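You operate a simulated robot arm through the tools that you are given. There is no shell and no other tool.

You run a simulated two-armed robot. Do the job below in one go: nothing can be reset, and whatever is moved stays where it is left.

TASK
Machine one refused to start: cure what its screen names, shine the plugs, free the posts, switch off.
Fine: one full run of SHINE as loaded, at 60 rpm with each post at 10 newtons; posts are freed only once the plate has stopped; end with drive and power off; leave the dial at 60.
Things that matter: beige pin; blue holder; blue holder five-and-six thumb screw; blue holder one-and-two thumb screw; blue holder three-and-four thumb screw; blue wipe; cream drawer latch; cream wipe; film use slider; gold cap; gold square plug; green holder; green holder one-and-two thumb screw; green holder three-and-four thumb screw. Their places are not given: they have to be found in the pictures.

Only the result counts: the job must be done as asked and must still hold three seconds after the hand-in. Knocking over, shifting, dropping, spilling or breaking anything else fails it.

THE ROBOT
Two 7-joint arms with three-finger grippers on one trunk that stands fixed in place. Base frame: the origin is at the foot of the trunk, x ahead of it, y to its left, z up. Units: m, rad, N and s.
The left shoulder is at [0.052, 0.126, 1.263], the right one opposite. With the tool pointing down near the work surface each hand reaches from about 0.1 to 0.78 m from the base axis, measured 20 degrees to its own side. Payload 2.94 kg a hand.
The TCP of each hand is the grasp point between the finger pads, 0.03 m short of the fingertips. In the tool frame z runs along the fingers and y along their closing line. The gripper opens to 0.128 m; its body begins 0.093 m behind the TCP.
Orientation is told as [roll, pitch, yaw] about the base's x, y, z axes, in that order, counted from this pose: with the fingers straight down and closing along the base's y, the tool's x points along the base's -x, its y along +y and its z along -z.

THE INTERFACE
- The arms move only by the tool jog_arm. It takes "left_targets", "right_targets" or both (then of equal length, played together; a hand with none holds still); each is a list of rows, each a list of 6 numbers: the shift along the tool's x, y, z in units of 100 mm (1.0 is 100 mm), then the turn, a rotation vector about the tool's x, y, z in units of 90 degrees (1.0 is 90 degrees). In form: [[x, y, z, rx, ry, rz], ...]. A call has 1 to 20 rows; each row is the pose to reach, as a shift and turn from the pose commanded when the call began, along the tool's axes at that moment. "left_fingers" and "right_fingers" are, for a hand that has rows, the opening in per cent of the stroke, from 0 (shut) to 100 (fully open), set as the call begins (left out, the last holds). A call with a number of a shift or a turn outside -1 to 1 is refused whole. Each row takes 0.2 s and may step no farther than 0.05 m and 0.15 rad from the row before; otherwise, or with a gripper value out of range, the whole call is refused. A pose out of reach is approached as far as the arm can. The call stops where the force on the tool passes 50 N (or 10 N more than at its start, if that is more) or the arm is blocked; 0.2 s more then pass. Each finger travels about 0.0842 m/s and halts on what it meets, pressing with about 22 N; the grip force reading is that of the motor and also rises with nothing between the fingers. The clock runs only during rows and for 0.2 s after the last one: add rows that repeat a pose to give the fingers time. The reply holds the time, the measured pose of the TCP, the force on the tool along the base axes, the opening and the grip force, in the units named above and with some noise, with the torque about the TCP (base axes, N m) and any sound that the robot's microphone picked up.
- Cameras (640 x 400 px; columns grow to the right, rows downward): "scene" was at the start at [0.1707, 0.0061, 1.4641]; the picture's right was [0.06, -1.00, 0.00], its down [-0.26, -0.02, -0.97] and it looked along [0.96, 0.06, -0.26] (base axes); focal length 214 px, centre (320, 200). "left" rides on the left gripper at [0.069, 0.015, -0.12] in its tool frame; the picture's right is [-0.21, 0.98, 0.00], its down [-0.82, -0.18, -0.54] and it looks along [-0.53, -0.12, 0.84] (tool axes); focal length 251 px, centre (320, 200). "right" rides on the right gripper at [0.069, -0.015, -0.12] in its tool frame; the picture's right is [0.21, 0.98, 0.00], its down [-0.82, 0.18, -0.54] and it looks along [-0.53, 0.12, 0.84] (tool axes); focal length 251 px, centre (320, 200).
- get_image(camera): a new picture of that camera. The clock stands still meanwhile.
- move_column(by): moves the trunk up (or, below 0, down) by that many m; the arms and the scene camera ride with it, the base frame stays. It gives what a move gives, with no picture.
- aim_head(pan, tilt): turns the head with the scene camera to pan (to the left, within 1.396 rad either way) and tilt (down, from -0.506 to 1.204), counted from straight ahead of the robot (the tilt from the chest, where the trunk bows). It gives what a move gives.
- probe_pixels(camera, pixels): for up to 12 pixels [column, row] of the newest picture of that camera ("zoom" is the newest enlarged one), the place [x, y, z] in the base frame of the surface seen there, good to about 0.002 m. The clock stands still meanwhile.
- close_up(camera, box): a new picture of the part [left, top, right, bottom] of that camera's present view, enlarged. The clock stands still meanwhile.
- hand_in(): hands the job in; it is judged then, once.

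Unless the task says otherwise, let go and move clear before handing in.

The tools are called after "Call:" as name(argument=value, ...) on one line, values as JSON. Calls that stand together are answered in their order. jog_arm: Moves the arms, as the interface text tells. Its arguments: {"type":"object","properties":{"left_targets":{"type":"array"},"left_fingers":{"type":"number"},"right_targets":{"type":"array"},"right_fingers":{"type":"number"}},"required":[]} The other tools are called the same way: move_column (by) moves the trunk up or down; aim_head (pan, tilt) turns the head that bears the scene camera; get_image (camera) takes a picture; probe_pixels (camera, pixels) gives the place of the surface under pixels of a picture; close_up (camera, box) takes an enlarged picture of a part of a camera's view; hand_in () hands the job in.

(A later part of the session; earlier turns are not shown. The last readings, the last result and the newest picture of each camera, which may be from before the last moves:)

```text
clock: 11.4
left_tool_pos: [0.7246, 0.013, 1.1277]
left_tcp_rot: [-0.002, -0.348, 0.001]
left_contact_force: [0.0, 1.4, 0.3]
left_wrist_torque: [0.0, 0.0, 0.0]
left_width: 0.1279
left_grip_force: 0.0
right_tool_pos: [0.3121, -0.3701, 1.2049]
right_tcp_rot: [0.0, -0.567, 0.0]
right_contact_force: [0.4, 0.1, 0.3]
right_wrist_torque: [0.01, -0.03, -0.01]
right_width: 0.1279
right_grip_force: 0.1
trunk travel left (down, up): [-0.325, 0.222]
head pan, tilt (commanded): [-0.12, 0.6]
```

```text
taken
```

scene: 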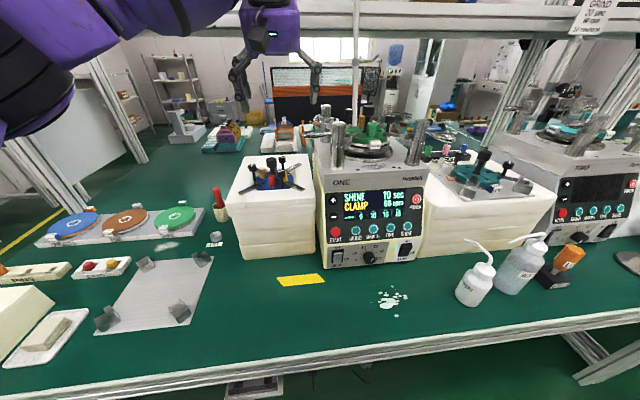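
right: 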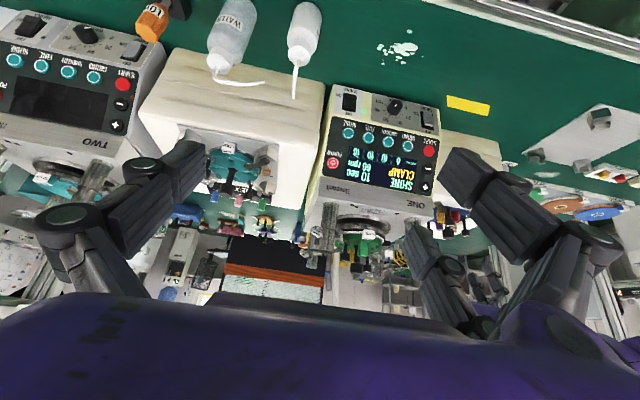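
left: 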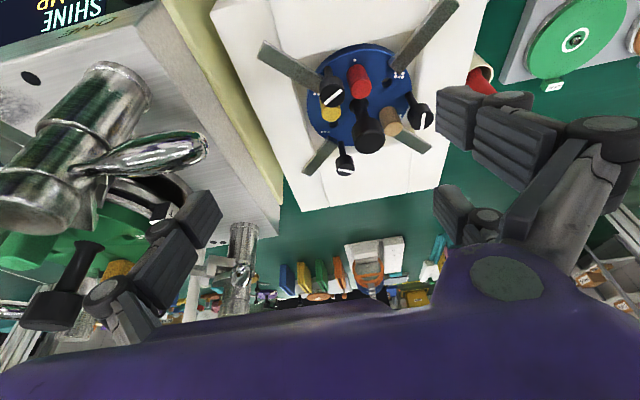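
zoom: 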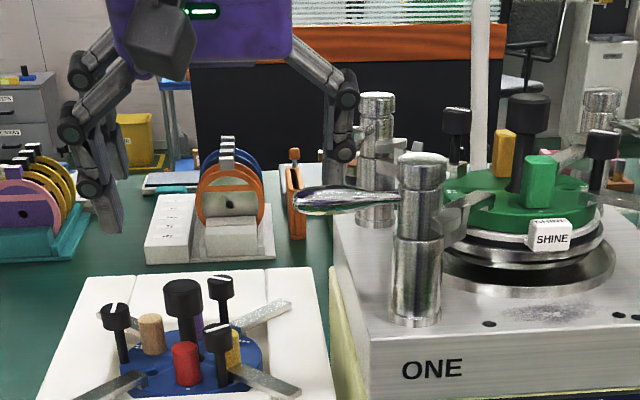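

The thumb is now behind the lever (scene zoom, thumb at (340,170), lever at (345,198)). I'll pull toward the robot in small steps and watch the force and the screen.

Call:
jog_arm(left_targets=[[0.094, 0, -0.034, 0, 0, 0], [0.188, 0, -0.068, 0, 0, 0], [0.282, 0, -0.103, 0, 0, 0], [0.376, 0, -0.137, 0, 0, 0]])

Call:
close_up(camera="scene", box=[260, 80, 440, 270])

Call:
close_up(camera="right", box=[310, 80, 450, 220])

```text
clock: 12.4
left_tool_pos: [0.684, 0.0136, 1.1277]
left_tcp_rot: [0.0, -0.349, -0.001]
left_contact_force: [-0.9, -1.1, 0.1]
left_wrist_torque: [-0.03, -0.01, 0.03]
left_width: 0.1279
left_grip_force: 0.1
right_tool_pos: [0.3126, -0.3694, 1.2064]
right_tcp_rot: [0.0, -0.567, 0.001]
right_contact_force: [-0.5, -0.2, 0.1]
right_wrist_torque: [-0.02, -0.01, 0.01]
right_width: 0.128
right_grip_force: 0.0
trunk travel left (down, up): [-0.325, 0.222]
head pan, tilt (commanded): [-0.12, 0.6]
```

```text
2.11 times, centred on (350, 175) of scene
```

zoom: 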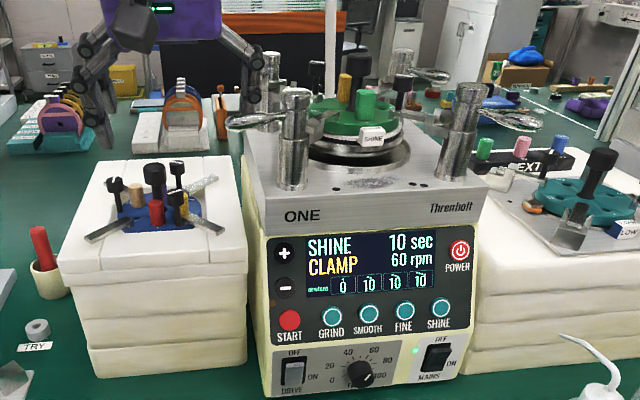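

```text
2.86 times, centred on (380, 150) of right
```

zoom: 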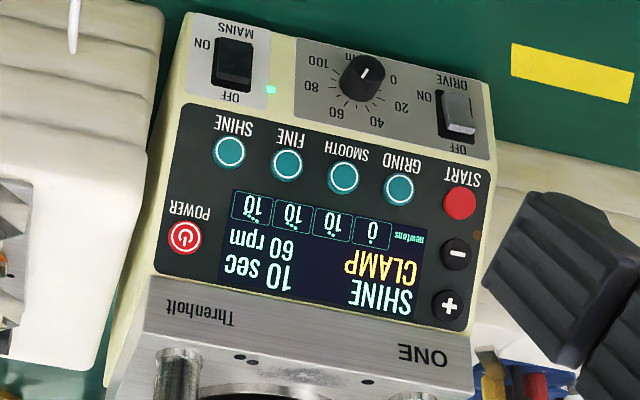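

The scene view is clear: force stays under 1 N, and the lever seems to have begun to turn. A tighter zoom will show the lever angle.

Call:
close_up(camera="scene", box=[300, 90, 420, 170])

Call:
get_image(camera="left")

```text
5.00 times, centred on (360, 130) of scene
```

zoom: 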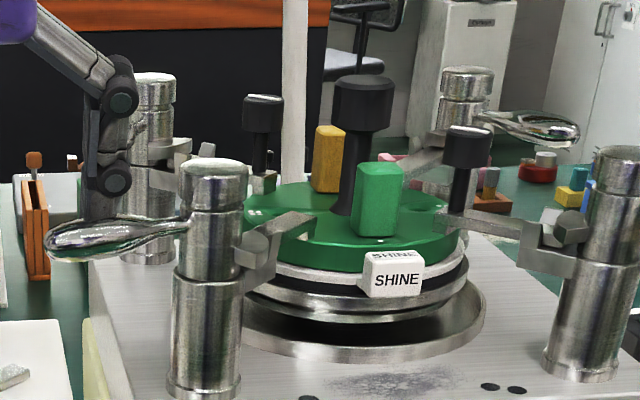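

```text
taken
```

left: 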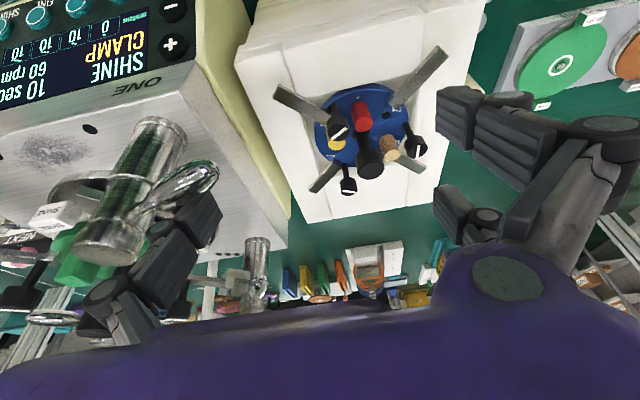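

The lever has turned roughly 15–20° with the thumb on its far side. I'll pull another 20 mm.

Call:
jog_arm(left_targets=[[0.094, 0, -0.034, 0, 0, 0], [0.188, -0.02, -0.068, 0, 0, 0]])

Call:
close_up(camera="right", box=[310, 80, 450, 220])

Call:
close_up(camera="scene", box=[300, 90, 420, 170])

```text
clock: 13.0
left_tool_pos: [0.6642, 0.0111, 1.1275]
left_tcp_rot: [0.001, -0.35, 0.001]
left_contact_force: [0.2, 0.2, 0.4]
left_wrist_torque: [-0.02, -0.02, 0.01]
left_width: 0.128
left_grip_force: 0.0
right_tool_pos: [0.3116, -0.3702, 1.2062]
right_tcp_rot: [0.0, -0.567, -0.001]
right_contact_force: [0.4, -0.3, 0.7]
right_wrist_torque: [-0.01, 0.02, 0.03]
right_width: 0.1278
right_grip_force: 0.1
trunk travel left (down, up): [-0.325, 0.222]
head pan, tilt (commanded): [-0.12, 0.6]
```

```text
2.86 times, centred on (380, 150) of right
```

zoom: 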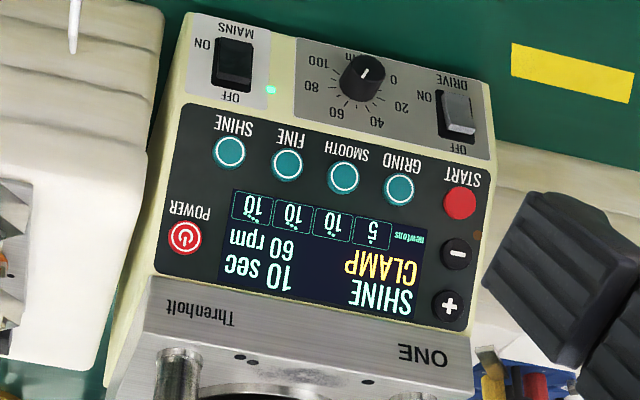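

```text
5.00 times, centred on (360, 130) of scene
```

zoom: 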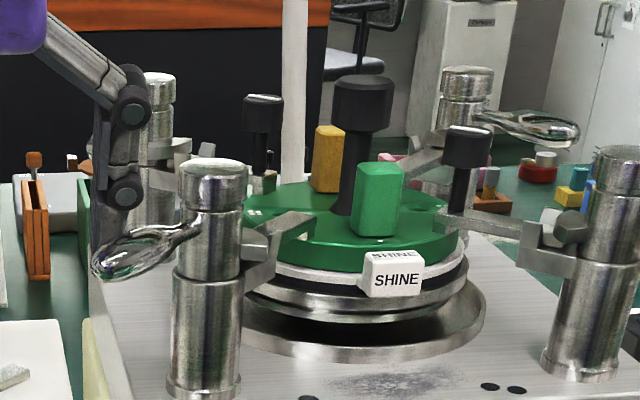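

Post 1 now reads 5 N, so the lever position sets the force in steps. I'll continue in small pulls toward 10 N.

Call:
jog_arm(left_targets=[[0.056, -0.02, -0.02, 0, 0, 0], [0.094, -0.04, -0.034, 0, 0, 0]])

Call:
close_up(camera="right", box=[310, 80, 450, 220])

Call:
close_up(camera="scene", box=[300, 90, 420, 170])

```text
clock: 13.6
left_tool_pos: [0.6551, 0.008, 1.1272]
left_tcp_rot: [-0.001, -0.349, 0.001]
left_contact_force: [-0.5, -0.1, 0.0]
left_wrist_torque: [0.0, -0.01, 0.08]
left_width: 0.1275
left_grip_force: 0.0
right_tool_pos: [0.3109, -0.3709, 1.2071]
right_tcp_rot: [0.0, -0.566, 0.0]
right_contact_force: [-0.6, 0.5, 0.8]
right_wrist_torque: [0.02, -0.02, 0.0]
right_width: 0.1278
right_grip_force: 0.2
trunk travel left (down, up): [-0.325, 0.222]
head pan, tilt (commanded): [-0.12, 0.6]
```

```text
2.86 times, centred on (380, 150) of right
```

zoom: 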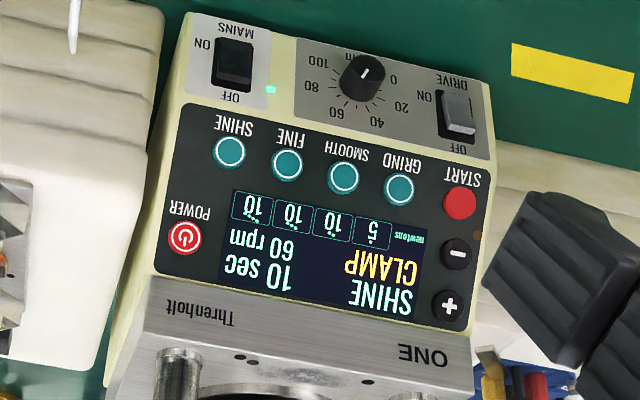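

```text
5.00 times, centred on (360, 130) of scene
```

zoom: 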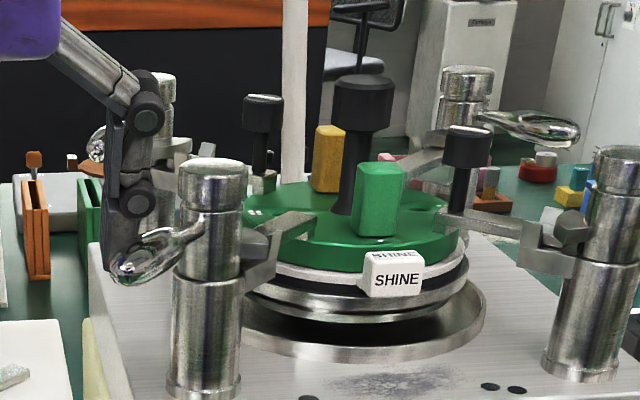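

It still reads 5 N; the lever is about 135–140°. I'll pull 6 mm more.

Call:
jog_arm(left_targets=[[0.028, -0.01, -0.01, 0, 0, 0], [0.056, -0.02, -0.02, 0, 0, 0]])

Call:
close_up(camera="right", box=[310, 80, 450, 220])

Call:
close_up(camera="scene", box=[300, 90, 420, 170])

```text
clock: 14.2
left_tool_pos: [0.6488, 0.0057, 1.1277]
left_tcp_rot: [-0.003, -0.349, 0.0]
left_contact_force: [-0.3, 0.5, -0.5]
left_wrist_torque: [0.01, 0.01, 0.02]
left_width: 0.1283
left_grip_force: 0.1
right_tool_pos: [0.3113, -0.37, 1.2062]
right_tcp_rot: [0.0, -0.567, 0.0]
right_contact_force: [0.1, -0.2, -0.6]
right_wrist_torque: [0.01, 0.01, 0.04]
right_width: 0.128
right_grip_force: 0.0
trunk travel left (down, up): [-0.325, 0.222]
head pan, tilt (commanded): [-0.12, 0.6]
```

```text
2.86 times, centred on (380, 150) of right
```

zoom: 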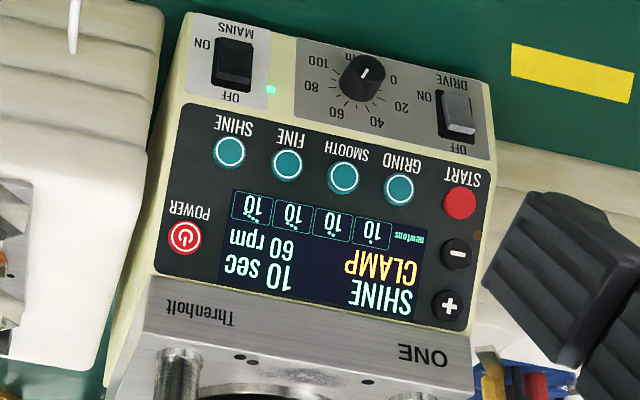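

```text
5.00 times, centred on (360, 130) of scene
```

zoom: 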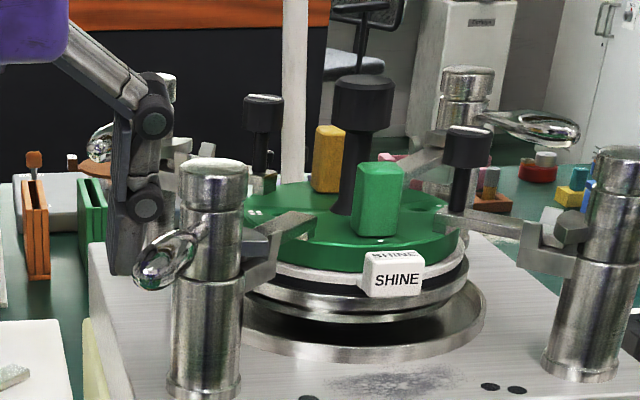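

Post 1 now reads 10 N, though CLAMP still shows and may clear only at the next start. I'll probe the lever's actual angle against post 3's lever.

Call:
probe_pixels(camera="zoom", pixels=[[150, 265], [165, 250], [185, 238], [175, 245], [140, 275], [210, 165], [100, 145], [95, 150], [110, 135], [155, 80], [520, 125], [565, 135]])

Call:
get_image(camera="left")

```text
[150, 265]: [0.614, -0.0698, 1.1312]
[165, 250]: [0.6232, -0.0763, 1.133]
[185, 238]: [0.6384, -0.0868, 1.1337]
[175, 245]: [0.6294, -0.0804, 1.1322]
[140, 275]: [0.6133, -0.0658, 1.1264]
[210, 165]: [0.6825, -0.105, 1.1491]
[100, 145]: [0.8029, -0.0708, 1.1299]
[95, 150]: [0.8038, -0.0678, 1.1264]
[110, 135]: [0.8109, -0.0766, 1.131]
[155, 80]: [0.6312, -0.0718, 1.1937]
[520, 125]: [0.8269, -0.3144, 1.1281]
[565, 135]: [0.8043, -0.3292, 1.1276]
```

```text
taken
```

left: 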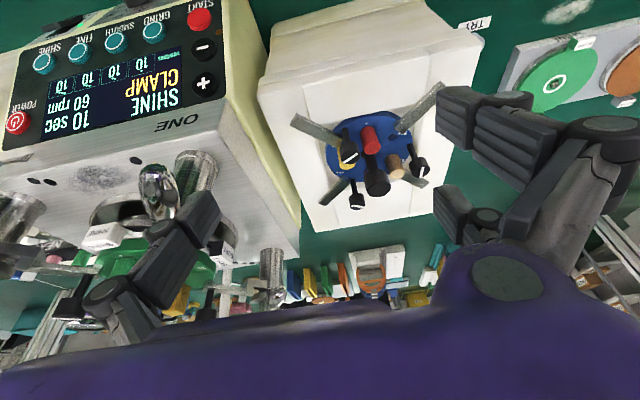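

Lever 1 now sits at about 152°, the same angle as lever 3, so it is in its 10 N position. I'll back the thumb away from the lever (+x, +y) and lift straight up.

Call:
jog_arm(left_targets=[[-0.188, 0.2, 0.068, 0, 0, 0], [-0.358, 0.2, -0.4, 0, 0, 0], [-0.528, 0.2, -0.87, 0, 0, 0]])

Call:
close_up(camera="scene", box=[290, 90, 440, 280])

Call:
get_image(camera="left")

```text
clock: 15.0
left_tool_pos: [0.6672, 0.0265, 1.2282]
left_tcp_rot: [0.0, -0.347, -0.001]
left_contact_force: [-0.6, -0.2, -0.3]
left_wrist_torque: [0.0, -0.05, -0.01]
left_width: 0.128
left_grip_force: 0.1
right_tool_pos: [0.3122, -0.3693, 1.2068]
right_tcp_rot: [0.002, -0.567, 0.0]
right_contact_force: [0.1, 0.2, 0.2]
right_wrist_torque: [-0.01, -0.03, 0.0]
right_width: 0.128
right_grip_force: 0.0
trunk travel left (down, up): [-0.325, 0.222]
head pan, tilt (commanded): [-0.12, 0.6]
```

```text
2.11 times, centred on (365, 185) of scene
```

zoom: 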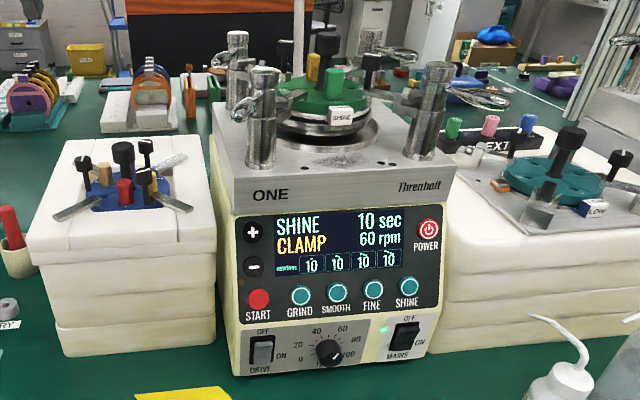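

```text
taken
```

left: 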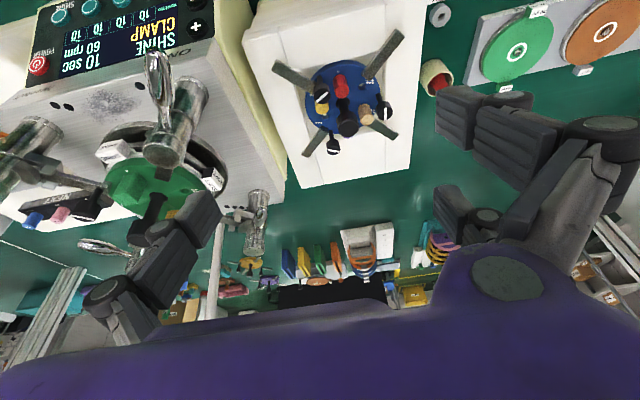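

All four posts read 10 N. I'll now take the left hand back and tilt it forward, so its thumb can press START with the finger pair left of the machine.

Call:
jog_arm(left_targets=[[0.31, -0.1, -0.11, 0, 0, 0], [0.63, -0.2, -0.23, 0, 0, 0], [0.94, -0.3, -0.34, 0, 0, 0]])

Call:
jog_arm(left_targets=[[0.33, -0.07, -0.07, 0, -0.09, 0], [0.66, -0.14, -0.13, 0, -0.18, 0], [0.99, -0.2, -0.2, 0, -0.27, 0]])

Call:
jog_arm(left_targets=[[0.31, 0, 0.32, 0, -0.09, 0], [0.63, 0, 0.64, 0, -0.18, 0], [0.94, 0, 0.96, 0, -0.27, 0]])

Call:
get_image(camera="scene")

Call:
get_image(camera="left")

```text
clock: 15.8
left_tool_pos: [0.5672, -0.0041, 1.2281]
left_tcp_rot: [-0.002, -0.35, 0.001]
left_contact_force: [-0.1, -0.1, 0.0]
left_wrist_torque: [0.03, -0.03, 0.0]
left_width: 0.128
left_grip_force: 0.1
right_tool_pos: [0.3107, -0.371, 1.2065]
right_tcp_rot: [0.0, -0.567, 0.0]
right_contact_force: [-0.4, -0.3, -0.6]
right_wrist_torque: [0.01, -0.01, 0.03]
right_width: 0.1281
right_grip_force: 0.0
trunk travel left (down, up): [-0.325, 0.222]
head pan, tilt (commanded): [-0.12, 0.6]
```

```text
clock: 16.6
left_tool_pos: [0.4671, -0.024, 1.2117]
left_tcp_rot: [0.0, -0.777, 0.003]
left_contact_force: [-0.4, 0.0, 0.3]
left_wrist_torque: [0.02, -0.04, 0.02]
left_width: 0.1281
left_grip_force: 0.2
right_tool_pos: [0.3112, -0.3707, 1.208]
right_tcp_rot: [0.001, -0.569, 0.001]
right_contact_force: [-0.9, 0.6, 0.0]
right_wrist_torque: [0.01, -0.01, -0.02]
right_width: 0.1281
right_grip_force: 0.0
trunk travel left (down, up): [-0.325, 0.222]
head pan, tilt (commanded): [-0.12, 0.6]
```

```text
clock: 17.4
left_tool_pos: [0.4832, -0.0486, 1.08]
left_tcp_rot: [0.001, -1.198, 0.003]
left_contact_force: [0.2, 0.2, -0.3]
left_wrist_torque: [0.01, -0.01, 0.06]
left_width: 0.1279
left_grip_force: 0.0
left hand out of reach, approached as far as the arm can: row 3
right_tool_pos: [0.3129, -0.3724, 1.2055]
right_tcp_rot: [0.0, -0.566, -0.001]
right_contact_force: [-0.5, 0.0, 0.1]
right_wrist_torque: [0.06, -0.01, 0.01]
right_width: 0.1279
right_grip_force: 0.1
trunk travel left (down, up): [-0.325, 0.222]
head pan, tilt (commanded): [-0.12, 0.6]
```

```text
taken
```

scene: 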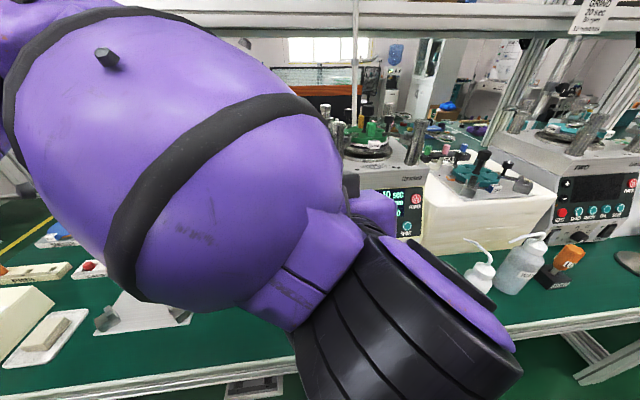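

```text
taken
```

left: 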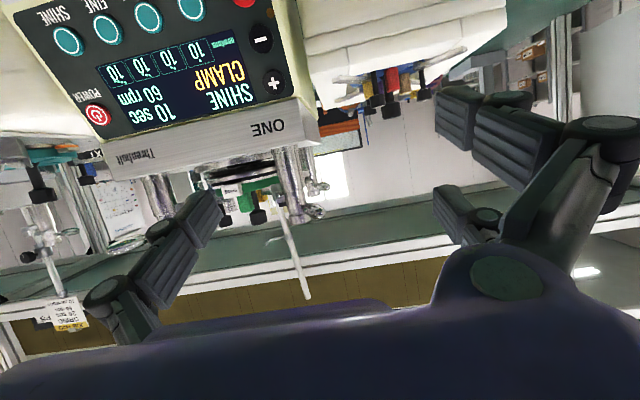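

The last row ran out of reach because a 70° tilt folds the arm too close to the body. I'll ease the tilt to about 50° and go slightly forward.

Call:
jog_arm(left_targets=[[0.09, 0, 0.2, 0, 0.09, 0], [0.17, 0, 0.39, 0, 0.18, 0], [0.17, 0, 0.39, 0, 0.21, 0]])

Call:
get_image(camera="left")

Call:
get_image(camera="scene")

```text
clock: 18.2
left_tool_pos: [0.5131, -0.0487, 1.0506]
left_tcp_rot: [-0.003, -0.865, 0.0]
left_contact_force: [0.2, 0.7, -1.3]
left_wrist_torque: [0.01, 0.0, 0.0]
left_width: 0.128
left_grip_force: 0.0
right_tool_pos: [0.3115, -0.3709, 1.2066]
right_tcp_rot: [-0.002, -0.567, 0.0]
right_contact_force: [-0.5, 0.7, 0.3]
right_wrist_torque: [0.03, 0.02, -0.01]
right_width: 0.1279
right_grip_force: 0.0
trunk travel left (down, up): [-0.325, 0.222]
head pan, tilt (commanded): [-0.12, 0.6]
```

```text
taken
```

left: 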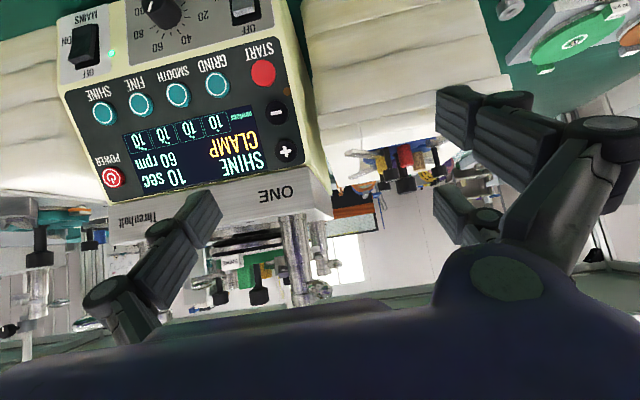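

```text
taken
```

scene: 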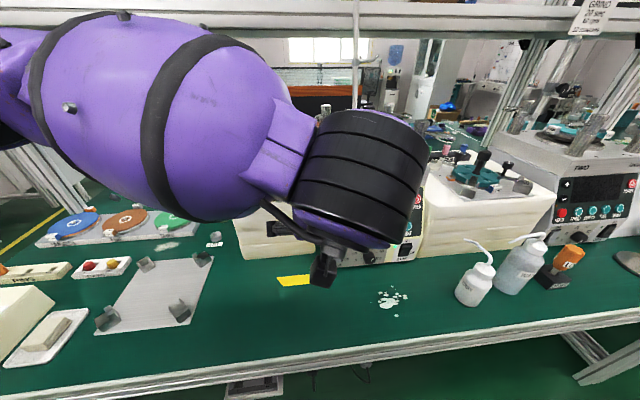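

The tilt is now about 50° with START visible at (262,73) of the left picture. I'll descend to a point just in front of START.

Call:
jog_arm(left_targets=[[0.25, 0.07, 0.3, 0, 0, 0], [0.5, 0.14, 0.6, 0, 0, 0], [0.745, 0.21, 0.9, 0, 0, 0]])

Call:
get_image(camera="left")

Call:
get_image(camera="right")

```text
clock: 19.0
left_tool_pos: [0.5349, -0.0268, 0.9346]
left_tcp_rot: [-0.004, -0.865, 0.001]
left_contact_force: [0.3, 0.6, -0.2]
left_wrist_torque: [0.02, 0.01, -0.02]
left_width: 0.128
left_grip_force: 0.1
right_tool_pos: [0.313, -0.3705, 1.2054]
right_tcp_rot: [-0.001, -0.566, -0.002]
right_contact_force: [0.0, -0.9, 0.2]
right_wrist_torque: [0.03, 0.0, -0.05]
right_width: 0.128
right_grip_force: 0.0
trunk travel left (down, up): [-0.325, 0.222]
head pan, tilt (commanded): [-0.12, 0.6]
```

```text
taken
```

left: 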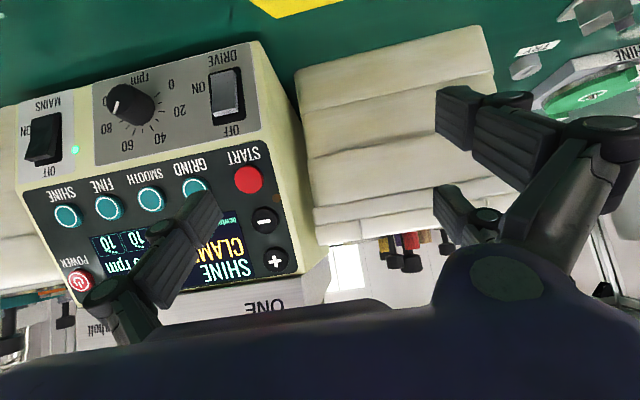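

```text
taken
```

right: 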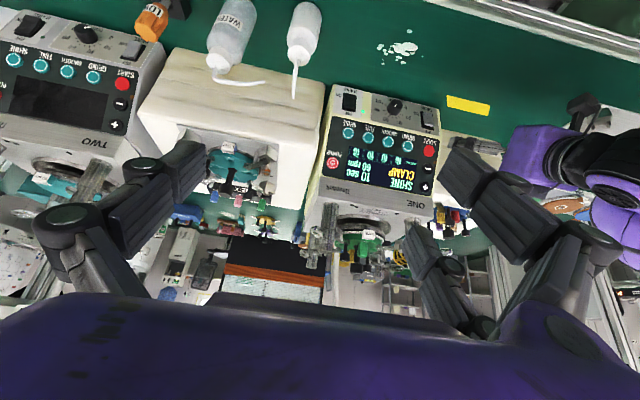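

START is at (248,180) and the thumb tip at about (210,200) in the left picture. I'll probe both to refine the aim before pressing.

Call:
close_up(camera="left", box=[150, 140, 310, 280])

Call:
probe_pixels(camera="left", pixels=[[248, 180], [237, 180], [260, 180], [248, 169], [248, 193], [205, 192], [212, 205], [216, 220], [195, 205], [265, 222], [275, 262]])

```text
2.86 times, centred on (230, 210) of left
```

zoom: 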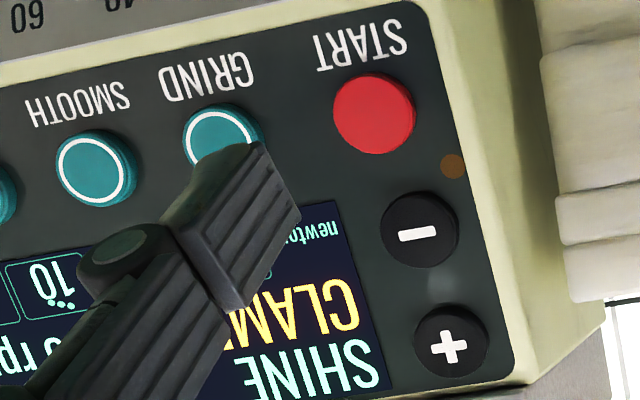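

```text
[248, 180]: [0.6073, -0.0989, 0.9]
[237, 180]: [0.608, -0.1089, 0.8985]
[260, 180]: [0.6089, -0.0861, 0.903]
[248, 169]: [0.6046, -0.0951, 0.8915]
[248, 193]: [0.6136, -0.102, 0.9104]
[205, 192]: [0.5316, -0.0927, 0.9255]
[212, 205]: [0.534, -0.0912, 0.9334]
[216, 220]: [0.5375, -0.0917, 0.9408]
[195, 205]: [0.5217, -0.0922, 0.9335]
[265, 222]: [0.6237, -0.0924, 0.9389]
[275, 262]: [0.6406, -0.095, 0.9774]
```

The thumb tip (fully open) ends only about 8 mm beyond the TCP, so it still needs roughly 66 mm forward and 30 mm down. I'll close most of that gap first.

Call:
jog_arm(left_targets=[[-0.04, 0, 0.29, 0, 0, 0], [-0.08, 0, 0.58, 0, 0, 0]])

Call:
get_image(camera="left")

Call:
close_up(camera="left", box=[150, 140, 310, 280])

```text
clock: 19.6
left_tool_pos: [0.5834, -0.0276, 0.9046]
left_tcp_rot: [0.001, -0.868, 0.001]
left_contact_force: [-0.5, 0.2, 0.1]
left_wrist_torque: [0.01, 0.01, 0.0]
left_width: 0.1278
left_grip_force: 0.1
right_tool_pos: [0.3133, -0.37, 1.2056]
right_tcp_rot: [0.0, -0.565, 0.001]
right_contact_force: [-0.1, 0.8, 0.4]
right_wrist_torque: [-0.02, -0.01, 0.0]
right_width: 0.1281
right_grip_force: 0.1
trunk travel left (down, up): [-0.325, 0.222]
head pan, tilt (commanded): [-0.12, 0.6]
```

```text
taken
```

left: 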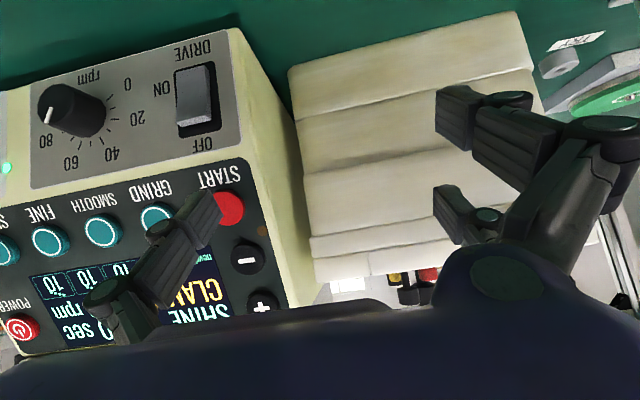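

```text
2.86 times, centred on (230, 210) of left
```

zoom: 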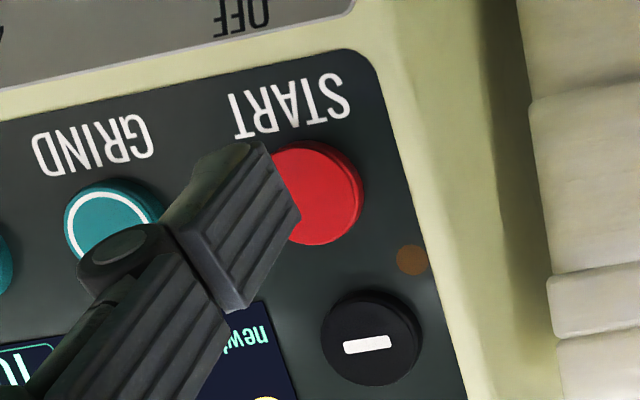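

The thumb tip is now close in front of START, whose right part shows at zoom (320,190). I'll probe to check the remaining gap and sideways offset.

Call:
probe_pixels(camera="zoom", pixels=[[320, 190], [350, 190], [320, 150], [330, 235], [225, 145], [250, 150], [275, 180], [297, 215], [240, 250], [265, 145], [295, 225], [230, 200]])

```text
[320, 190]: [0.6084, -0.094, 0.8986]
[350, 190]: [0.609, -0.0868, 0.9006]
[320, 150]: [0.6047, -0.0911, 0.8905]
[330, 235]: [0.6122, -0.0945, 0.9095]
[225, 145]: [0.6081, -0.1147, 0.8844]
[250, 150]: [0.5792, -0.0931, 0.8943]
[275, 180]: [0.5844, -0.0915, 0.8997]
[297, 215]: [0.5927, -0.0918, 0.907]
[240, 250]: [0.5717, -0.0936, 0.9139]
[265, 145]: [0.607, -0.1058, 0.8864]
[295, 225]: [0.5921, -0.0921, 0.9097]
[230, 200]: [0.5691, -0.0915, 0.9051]
```

The front corner of the thumb is about 17 mm from START's face, centred on it in y. I'll press along the panel normal to 22 mm and back off in the same call.

Call:
jog_arm(left_targets=[[-0.044, 0, 0.112, 0, 0, 0], [-0.062, 0, 0.158, 0, 0, 0], [-0.073, 0, 0.186, 0, 0, 0], [-0.08, 0, 0.205, 0, 0, 0], [0.0, 0, 0.0, 0, 0, 0]])

Call:
close_up(camera="right", box=[300, 80, 450, 280])

```text
clock: 20.8
left_tool_pos: [0.5835, -0.0264, 0.905]
left_tcp_rot: [-0.001, -0.869, 0.004]
left_contact_force: [-0.8, -0.2, -0.1]
left_wrist_torque: [0.0, 0.01, -0.03]
left_width: 0.1279
left_grip_force: 0.1
right_tool_pos: [0.3126, -0.3693, 1.2052]
right_tcp_rot: [0.0, -0.565, -0.001]
right_contact_force: [0.3, 0.0, -0.4]
right_wrist_torque: [0.04, 0.01, -0.04]
right_width: 0.128
right_grip_force: 0.1
trunk travel left (down, up): [-0.325, 0.222]
head pan, tilt (commanded): [-0.12, 0.6]
heard: click
```

```text
2.00 times, centred on (375, 180) of right
```

zoom: 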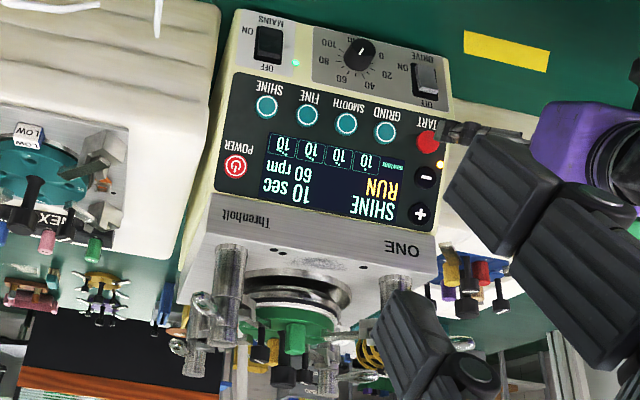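

There was a click and the screen now shows RUN with all posts at 10, so the run has begun. I'll retreat the left hand from the panel while it runs.

Call:
jog_arm(left_targets=[[0.11, 0, -0.36, 0, 0, 0], [0.22, 0, -0.73, 0, 0, 0]])

Call:
jog_arm(left_targets=[[-0.3, 0.05, -0.26, 0, 0.05, 0], [-0.61, 0.1, -0.52, 0, 0.1, 0], [-0.91, 0.15, -0.77, 0, 0.15, 0]])

Call:
get_image(camera="right")

Call:
get_image(camera="scene")

```text
clock: 21.4
left_tool_pos: [0.5129, -0.0271, 0.9351]
left_tcp_rot: [-0.001, -0.868, 0.001]
left_contact_force: [0.3, 0.5, -0.4]
left_wrist_torque: [0.05, -0.01, 0.0]
left_width: 0.1282
left_grip_force: 0.1
right_tool_pos: [0.311, -0.3704, 1.206]
right_tcp_rot: [0.0, -0.567, 0.0]
right_contact_force: [-0.2, -0.9, -0.1]
right_wrist_torque: [0.03, 0.02, -0.03]
right_width: 0.1281
right_grip_force: 0.0
trunk travel left (down, up): [-0.325, 0.222]
head pan, tilt (commanded): [-0.12, 0.6]
```

```text
clock: 22.2
left_tool_pos: [0.5127, -0.0114, 1.0544]
left_tcp_rot: [-0.003, -0.631, 0.001]
left_contact_force: [0.6, 0.1, -0.1]
left_wrist_torque: [0.01, -0.03, -0.03]
left_width: 0.1281
left_grip_force: 0.1
right_tool_pos: [0.3125, -0.371, 1.2066]
right_tcp_rot: [-0.001, -0.569, 0.0]
right_contact_force: [0.2, -0.6, 0.2]
right_wrist_torque: [0.01, -0.03, 0.01]
right_width: 0.1279
right_grip_force: 0.0
trunk travel left (down, up): [-0.325, 0.222]
head pan, tilt (commanded): [-0.12, 0.6]
```

```text
taken
```

right: 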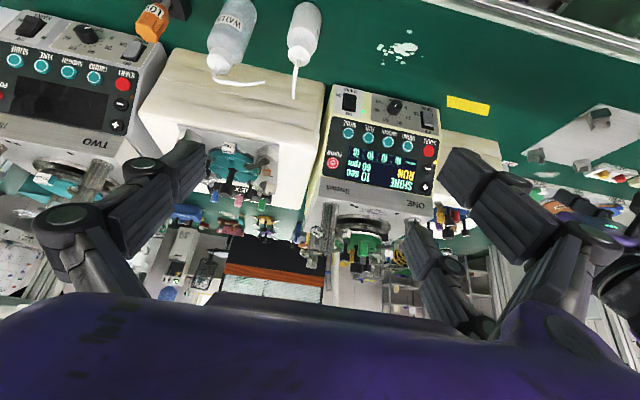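

```text
taken
```

scene: 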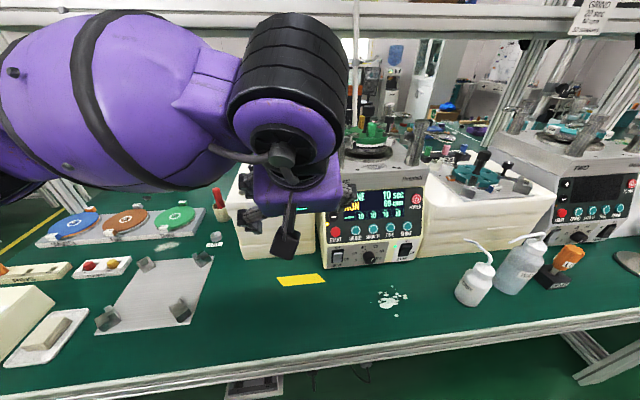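

The screen shows RUN and the run is under way. I'll raise the trunk 0.15 m while waiting, which gives better reach for the rear levers, and then check again.

Call:
move_column(by=0.15)

Call:
get_image(camera="scene")

Call:
get_image(camera="left")

```text
clock: 23.9
left_tool_pos: [0.5128, -0.0123, 1.2036]
left_tcp_rot: [-0.002, -0.629, 0.001]
left_contact_force: [0.8, 1.0, -0.4]
left_wrist_torque: [0.01, 0.03, 0.02]
left_width: 0.1279
left_grip_force: 0.0
right_tool_pos: [0.3128, -0.371, 1.3555]
right_tcp_rot: [0.0, -0.566, -0.001]
right_contact_force: [-0.3, -0.3, -0.6]
right_wrist_torque: [0.0, -0.02, -0.01]
right_width: 0.128
right_grip_force: 0.0
trunk travel left (down, up): [-0.475, 0.072]
head pan, tilt (commanded): [-0.12, 0.6]
```

```text
taken
```

scene: 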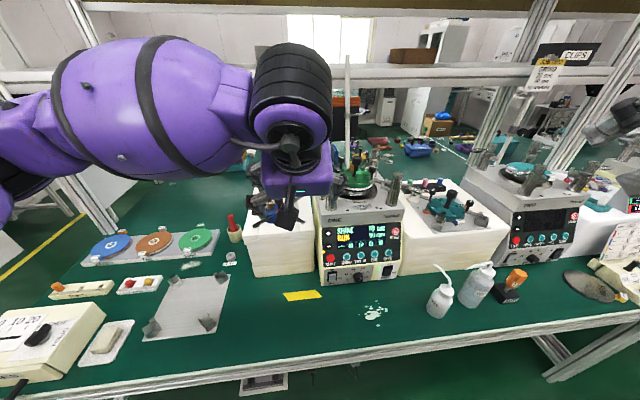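

```text
taken
```

left: 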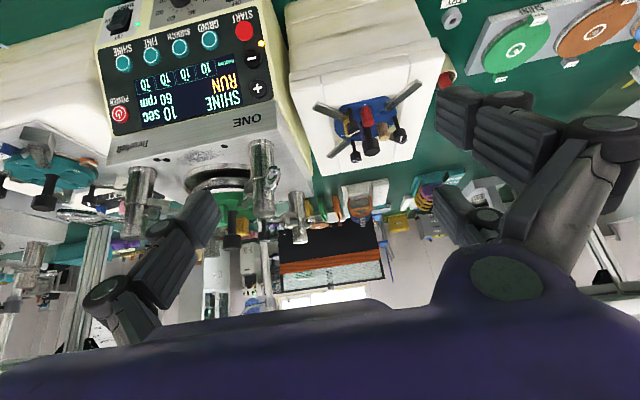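

The left camera shows RUN with the amber lamp lit at (262,43). I'll hold still for 4 s per call to let the run finish.

Call:
jog_arm(left_targets=[[0, 0, 0, 0, 0, 0], [0, 0, 0, 0, 0, 0], [0, 0, 0, 0, 0, 0], [0, 0, 0, 0, 0, 0], [0, 0, 0, 0, 0, 0], [0, 0, 0, 0, 0, 0], [0, 0, 0, 0, 0, 0], [0, 0, 0, 0, 0, 0], [0, 0, 0, 0, 0, 0], [0, 0, 0, 0, 0, 0], [0, 0, 0, 0, 0, 0], [0, 0, 0, 0, 0, 0], [0, 0, 0, 0, 0, 0], [0, 0, 0, 0, 0, 0], [0, 0, 0, 0, 0, 0], [0, 0, 0, 0, 0, 0], [0, 0, 0, 0, 0, 0], [0, 0, 0, 0, 0, 0]])

Call:
close_up(camera="left", box=[80, 0, 320, 240])

```text
clock: 27.7
left_tool_pos: [0.5124, -0.0125, 1.2042]
left_tcp_rot: [-0.003, -0.632, 0.002]
left_contact_force: [-0.3, -0.1, -0.3]
left_wrist_torque: [0.0, 0.03, 0.03]
left_width: 0.128
left_grip_force: 0.1
right_tool_pos: [0.3119, -0.3708, 1.3566]
right_tcp_rot: [-0.001, -0.567, 0.0]
right_contact_force: [0.2, 0.0, -0.2]
right_wrist_torque: [0.0, -0.02, 0.01]
right_width: 0.1279
right_grip_force: 0.1
trunk travel left (down, up): [-0.475, 0.072]
head pan, tilt (commanded): [-0.12, 0.6]
```

```text
1.67 times, centred on (200, 120) of left
```

zoom: 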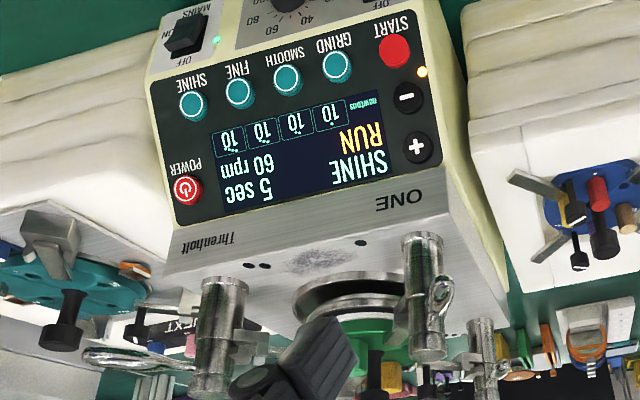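

The screen now counts down at 5 sec, still RUN. While waiting I'll bring the right hand 0.1 m forward, well away from the plate, and hold.

Call:
jog_arm(right_targets=[[-0.28, 0, 0.18, 0, 0, 0], [-0.56, 0, 0.36, 0, 0, 0], [-0.84, 0, 0.54, 0, 0, 0], [-0.84, 0, 0.54, 0, 0, 0], [-0.84, 0, 0.54, 0, 0, 0], [-0.84, 0, 0.54, 0, 0, 0], [-0.84, 0, 0.54, 0, 0, 0], [-0.84, 0, 0.54, 0, 0, 0], [-0.84, 0, 0.54, 0, 0, 0], [-0.84, 0, 0.54, 0, 0, 0], [-0.84, 0, 0.54, 0, 0, 0], [-0.84, 0, 0.54, 0, 0, 0], [-0.84, 0, 0.54, 0, 0, 0], [-0.84, 0, 0.54, 0, 0, 0], [-0.84, 0, 0.54, 0, 0, 0], [-0.84, 0, 0.54, 0, 0, 0], [-0.84, 0, 0.54, 0, 0, 0], [-0.84, 0, 0.54, 0, 0, 0], [-0.84, 0, 0.54, 0, 0, 0], [-0.84, 0, 0.54, 0, 0, 0]])

Call:
close_up(camera="left", box=[80, 0, 320, 240])

Call:
get_image(camera="right")

```text
clock: 31.9
left_tool_pos: [0.5124, -0.0126, 1.2047]
left_tcp_rot: [-0.001, -0.633, 0.0]
left_contact_force: [0.3, -0.4, 0.5]
left_wrist_torque: [-0.03, 0.03, -0.04]
left_width: 0.1279
left_grip_force: 0.1
right_tool_pos: [0.4124, -0.3709, 1.3552]
right_tcp_rot: [0.0, -0.567, 0.0]
right_contact_force: [-0.4, 0.2, 0.0]
right_wrist_torque: [0.03, 0.04, 0.01]
right_width: 0.1282
right_grip_force: 0.0
trunk travel left (down, up): [-0.475, 0.072]
head pan, tilt (commanded): [-0.12, 0.6]
```

```text
1.67 times, centred on (200, 120) of left
```

zoom: 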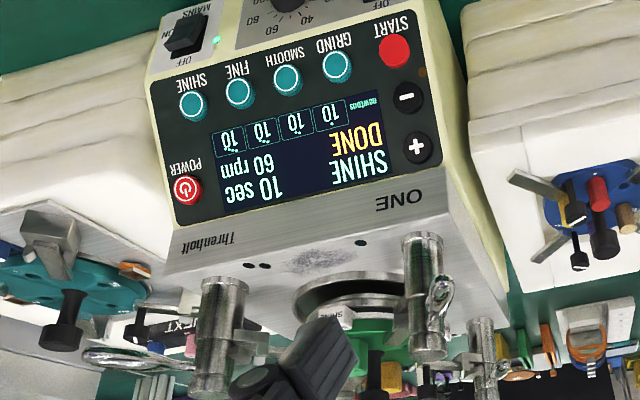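

```text
taken
```

right: 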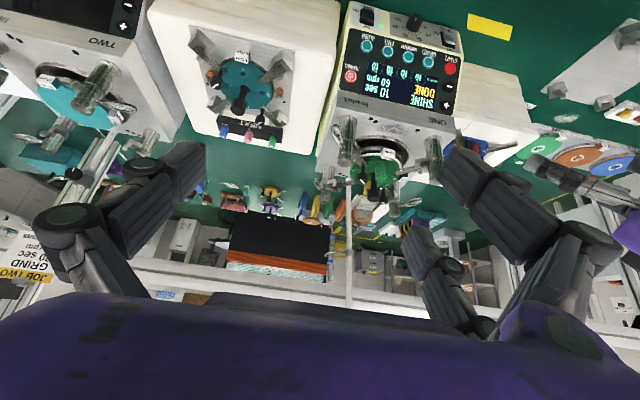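

The screen now shows DONE and the lamp is out, so the full 10 s run is complete. I'll check that the plate is at rest and probe holder heights before going near the rear levers.

Call:
close_up(camera="right", box=[310, 90, 470, 230])

Call:
probe_pixels(camera="right", pixels=[[380, 172], [380, 160], [380, 190], [345, 135], [350, 160], [435, 150], [330, 180], [400, 190], [240, 105], [240, 85], [225, 80], [275, 70]])

Call:
close_up(camera="scene", box=[310, 130, 420, 215])

```text
2.86 times, centred on (390, 160) of right
```

zoom: 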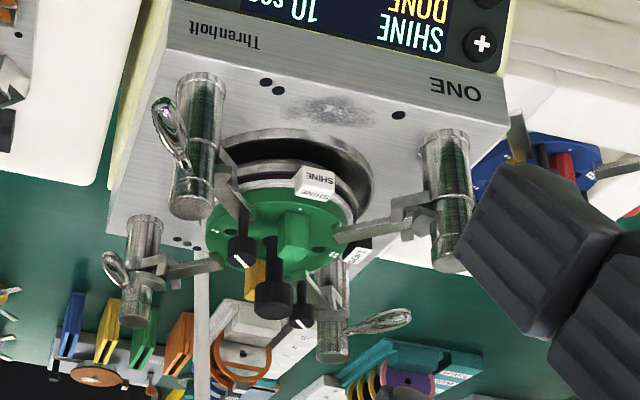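

```text
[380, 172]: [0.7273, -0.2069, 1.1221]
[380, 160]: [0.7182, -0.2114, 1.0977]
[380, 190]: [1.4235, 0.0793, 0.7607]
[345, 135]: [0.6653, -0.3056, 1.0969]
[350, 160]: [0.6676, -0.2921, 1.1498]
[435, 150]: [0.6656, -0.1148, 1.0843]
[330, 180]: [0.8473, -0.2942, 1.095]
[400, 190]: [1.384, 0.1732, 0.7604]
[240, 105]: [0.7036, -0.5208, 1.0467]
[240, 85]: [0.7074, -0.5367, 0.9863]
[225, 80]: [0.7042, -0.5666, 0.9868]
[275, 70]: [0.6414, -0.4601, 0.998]
```

```text
4.71 times, centred on (365, 172) of scene
```

zoom: 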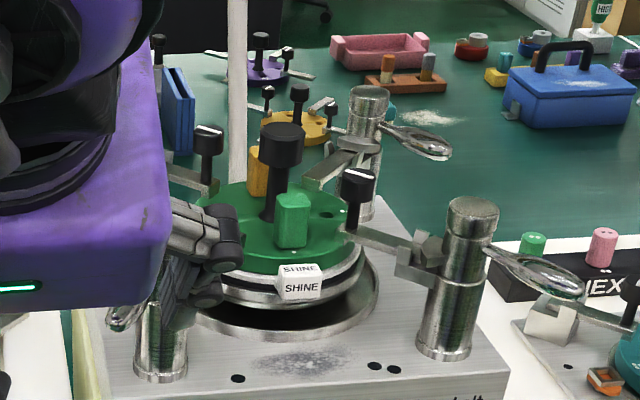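

The plate shows its SHINE tag steady at the front. I'll probe the knob heights in this zoom, and compare a second picture later to confirm it's still.

Call:
probe_pixels(camera="zoom", pixels=[[282, 132], [282, 150], [357, 175], [357, 195], [208, 130], [208, 145], [470, 200], [370, 90], [575, 290], [435, 145], [350, 155], [300, 285]])

```text
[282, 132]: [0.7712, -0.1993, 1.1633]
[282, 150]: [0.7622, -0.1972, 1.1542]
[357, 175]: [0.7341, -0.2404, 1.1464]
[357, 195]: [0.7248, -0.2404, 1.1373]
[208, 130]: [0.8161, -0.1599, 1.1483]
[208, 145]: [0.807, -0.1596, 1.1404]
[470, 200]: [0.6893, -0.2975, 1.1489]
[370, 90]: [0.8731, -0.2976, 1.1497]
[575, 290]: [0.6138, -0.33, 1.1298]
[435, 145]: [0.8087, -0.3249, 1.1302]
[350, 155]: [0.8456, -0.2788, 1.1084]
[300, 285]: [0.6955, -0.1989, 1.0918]
```

Post tops are at z≈1.149, the holder's centre knob at 1.163, and thumb screw 3-4 at (0.816,-0.16). I'll move the left hand high and forward toward post 3's lever.

Call:
jog_arm(left_targets=[[-0.31, -0.07, 0.02, 0, 0.023, 0], [-0.63, -0.14, 0.05, 0, 0.046, 0], [-0.94, -0.21, 0.07, 0, 0.069, 0]])

Call:
jog_arm(left_targets=[[-0.32, 0, 0.18, 0, 0, 0], [-0.64, 0, 0.37, 0, 0, 0], [-0.95, 0, 0.55, 0, 0, 0]])

Call:
jog_arm(left_targets=[[-0.28, 0, 0.16, 0, 0, 0], [-0.56, 0, 0.33, 0, 0, 0], [-0.85, 0, 0.49, 0, 0, 0]])

Call:
get_image(camera="left")

Call:
get_image(camera="scene")

Call:
close_up(camera="right", box=[310, 0, 470, 230])

```text
clock: 32.7
left_tool_pos: [0.5939, -0.034, 1.2548]
left_tcp_rot: [-0.001, -0.524, 0.0]
left_contact_force: [0.0, -0.2, 0.2]
left_wrist_torque: [0.06, 0.0, 0.02]
left_width: 0.1278
left_grip_force: 0.0
right_tool_pos: [0.4122, -0.3714, 1.3553]
right_tcp_rot: [0.001, -0.566, 0.0]
right_contact_force: [0.1, -0.2, 0.2]
right_wrist_torque: [0.01, -0.02, -0.01]
right_width: 0.128
right_grip_force: 0.0
trunk travel left (down, up): [-0.475, 0.072]
head pan, tilt (commanded): [-0.12, 0.6]
```

```text
clock: 33.5
left_tool_pos: [0.7038, -0.0333, 1.2536]
left_tcp_rot: [-0.001, -0.524, 0.0]
left_contact_force: [-0.1, 0.3, -0.8]
left_wrist_torque: [0.02, -0.04, -0.01]
left_width: 0.128
left_grip_force: 0.1
right_tool_pos: [0.4118, -0.3707, 1.3561]
right_tcp_rot: [-0.001, -0.564, 0.0]
right_contact_force: [0.1, 0.5, -0.8]
right_wrist_torque: [-0.02, 0.0, -0.02]
right_width: 0.128
right_grip_force: 0.1
trunk travel left (down, up): [-0.475, 0.072]
head pan, tilt (commanded): [-0.12, 0.6]
```

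```text
clock: 34.3
left_tool_pos: [0.8022, -0.0334, 1.2539]
left_tcp_rot: [0.0, -0.523, -0.002]
left_contact_force: [-0.1, -0.5, -0.6]
left_wrist_torque: [0.04, 0.04, -0.01]
left_width: 0.1277
left_grip_force: 0.0
right_tool_pos: [0.4116, -0.3712, 1.3546]
right_tcp_rot: [0.001, -0.566, 0.0]
right_contact_force: [0.3, 0.4, -0.1]
right_wrist_torque: [0.0, 0.01, 0.02]
right_width: 0.1281
right_grip_force: 0.1
trunk travel left (down, up): [-0.475, 0.072]
head pan, tilt (commanded): [-0.12, 0.6]
```

```text
taken
```

left: 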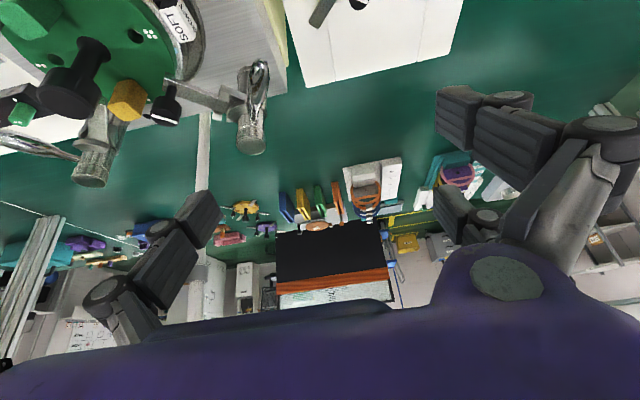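

```text
taken
```

scene: 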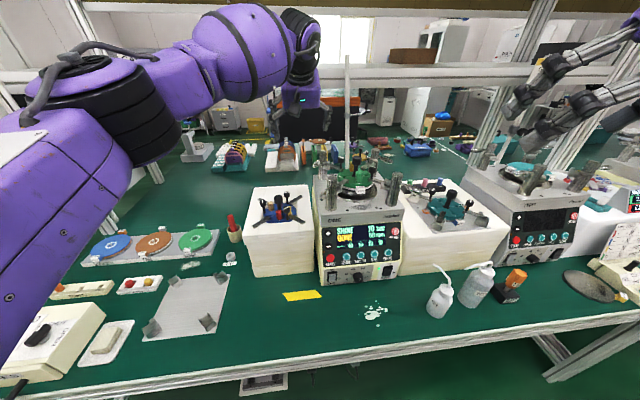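

```text
1.74 times, centred on (390, 115) of right
```

zoom: 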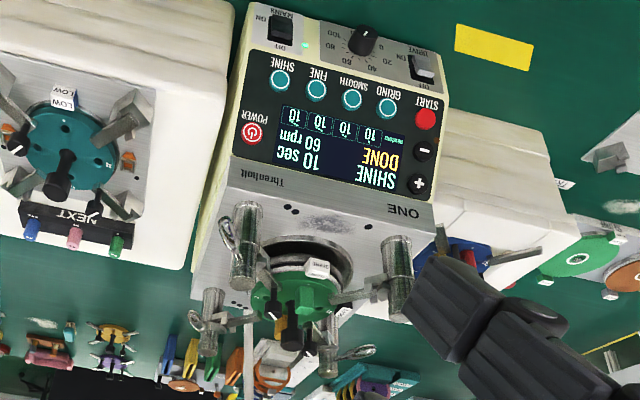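

The plate tag hasn't moved since the previous picture, so the plate is stopped, and DONE is showing. Descending in two stages so the thumb enters the pocket on the -y side of lever 3.

Call:
jog_arm(left_targets=[[0.18, 0, 0.3, 0, 0, 0], [0.35, 0, 0.61, 0, 0, 0]])

Call:
get_image(camera="left")

Call:
close_up(camera="scene", box=[260, 90, 420, 215])

```text
clock: 34.9
left_tool_pos: [0.8023, -0.0325, 1.1828]
left_tcp_rot: [-0.001, -0.524, 0.0]
left_contact_force: [0.9, 0.4, 1.1]
left_wrist_torque: [-0.02, 0.02, 0.02]
left_width: 0.1279
left_grip_force: 0.0
right_tool_pos: [0.4121, -0.3698, 1.355]
right_tcp_rot: [0.0, -0.566, 0.001]
right_contact_force: [-0.6, -0.7, 0.1]
right_wrist_torque: [-0.01, 0.02, 0.0]
right_width: 0.1278
right_grip_force: 0.1
trunk travel left (down, up): [-0.475, 0.072]
head pan, tilt (commanded): [-0.12, 0.6]
```

```text
taken
```

left: 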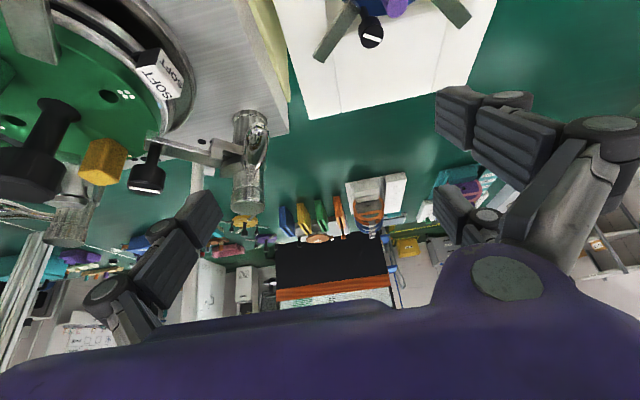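

```text
3.20 times, centred on (340, 152) of scene
```

zoom: 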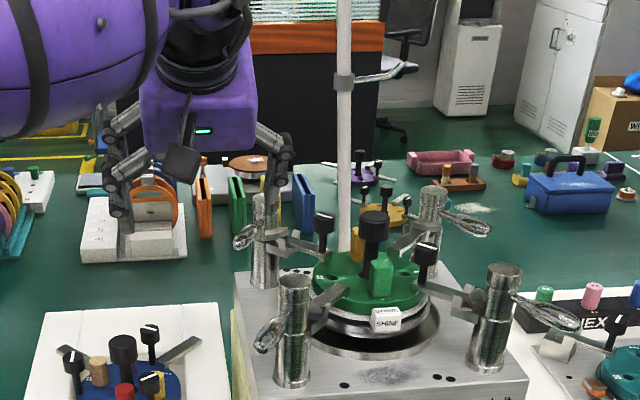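

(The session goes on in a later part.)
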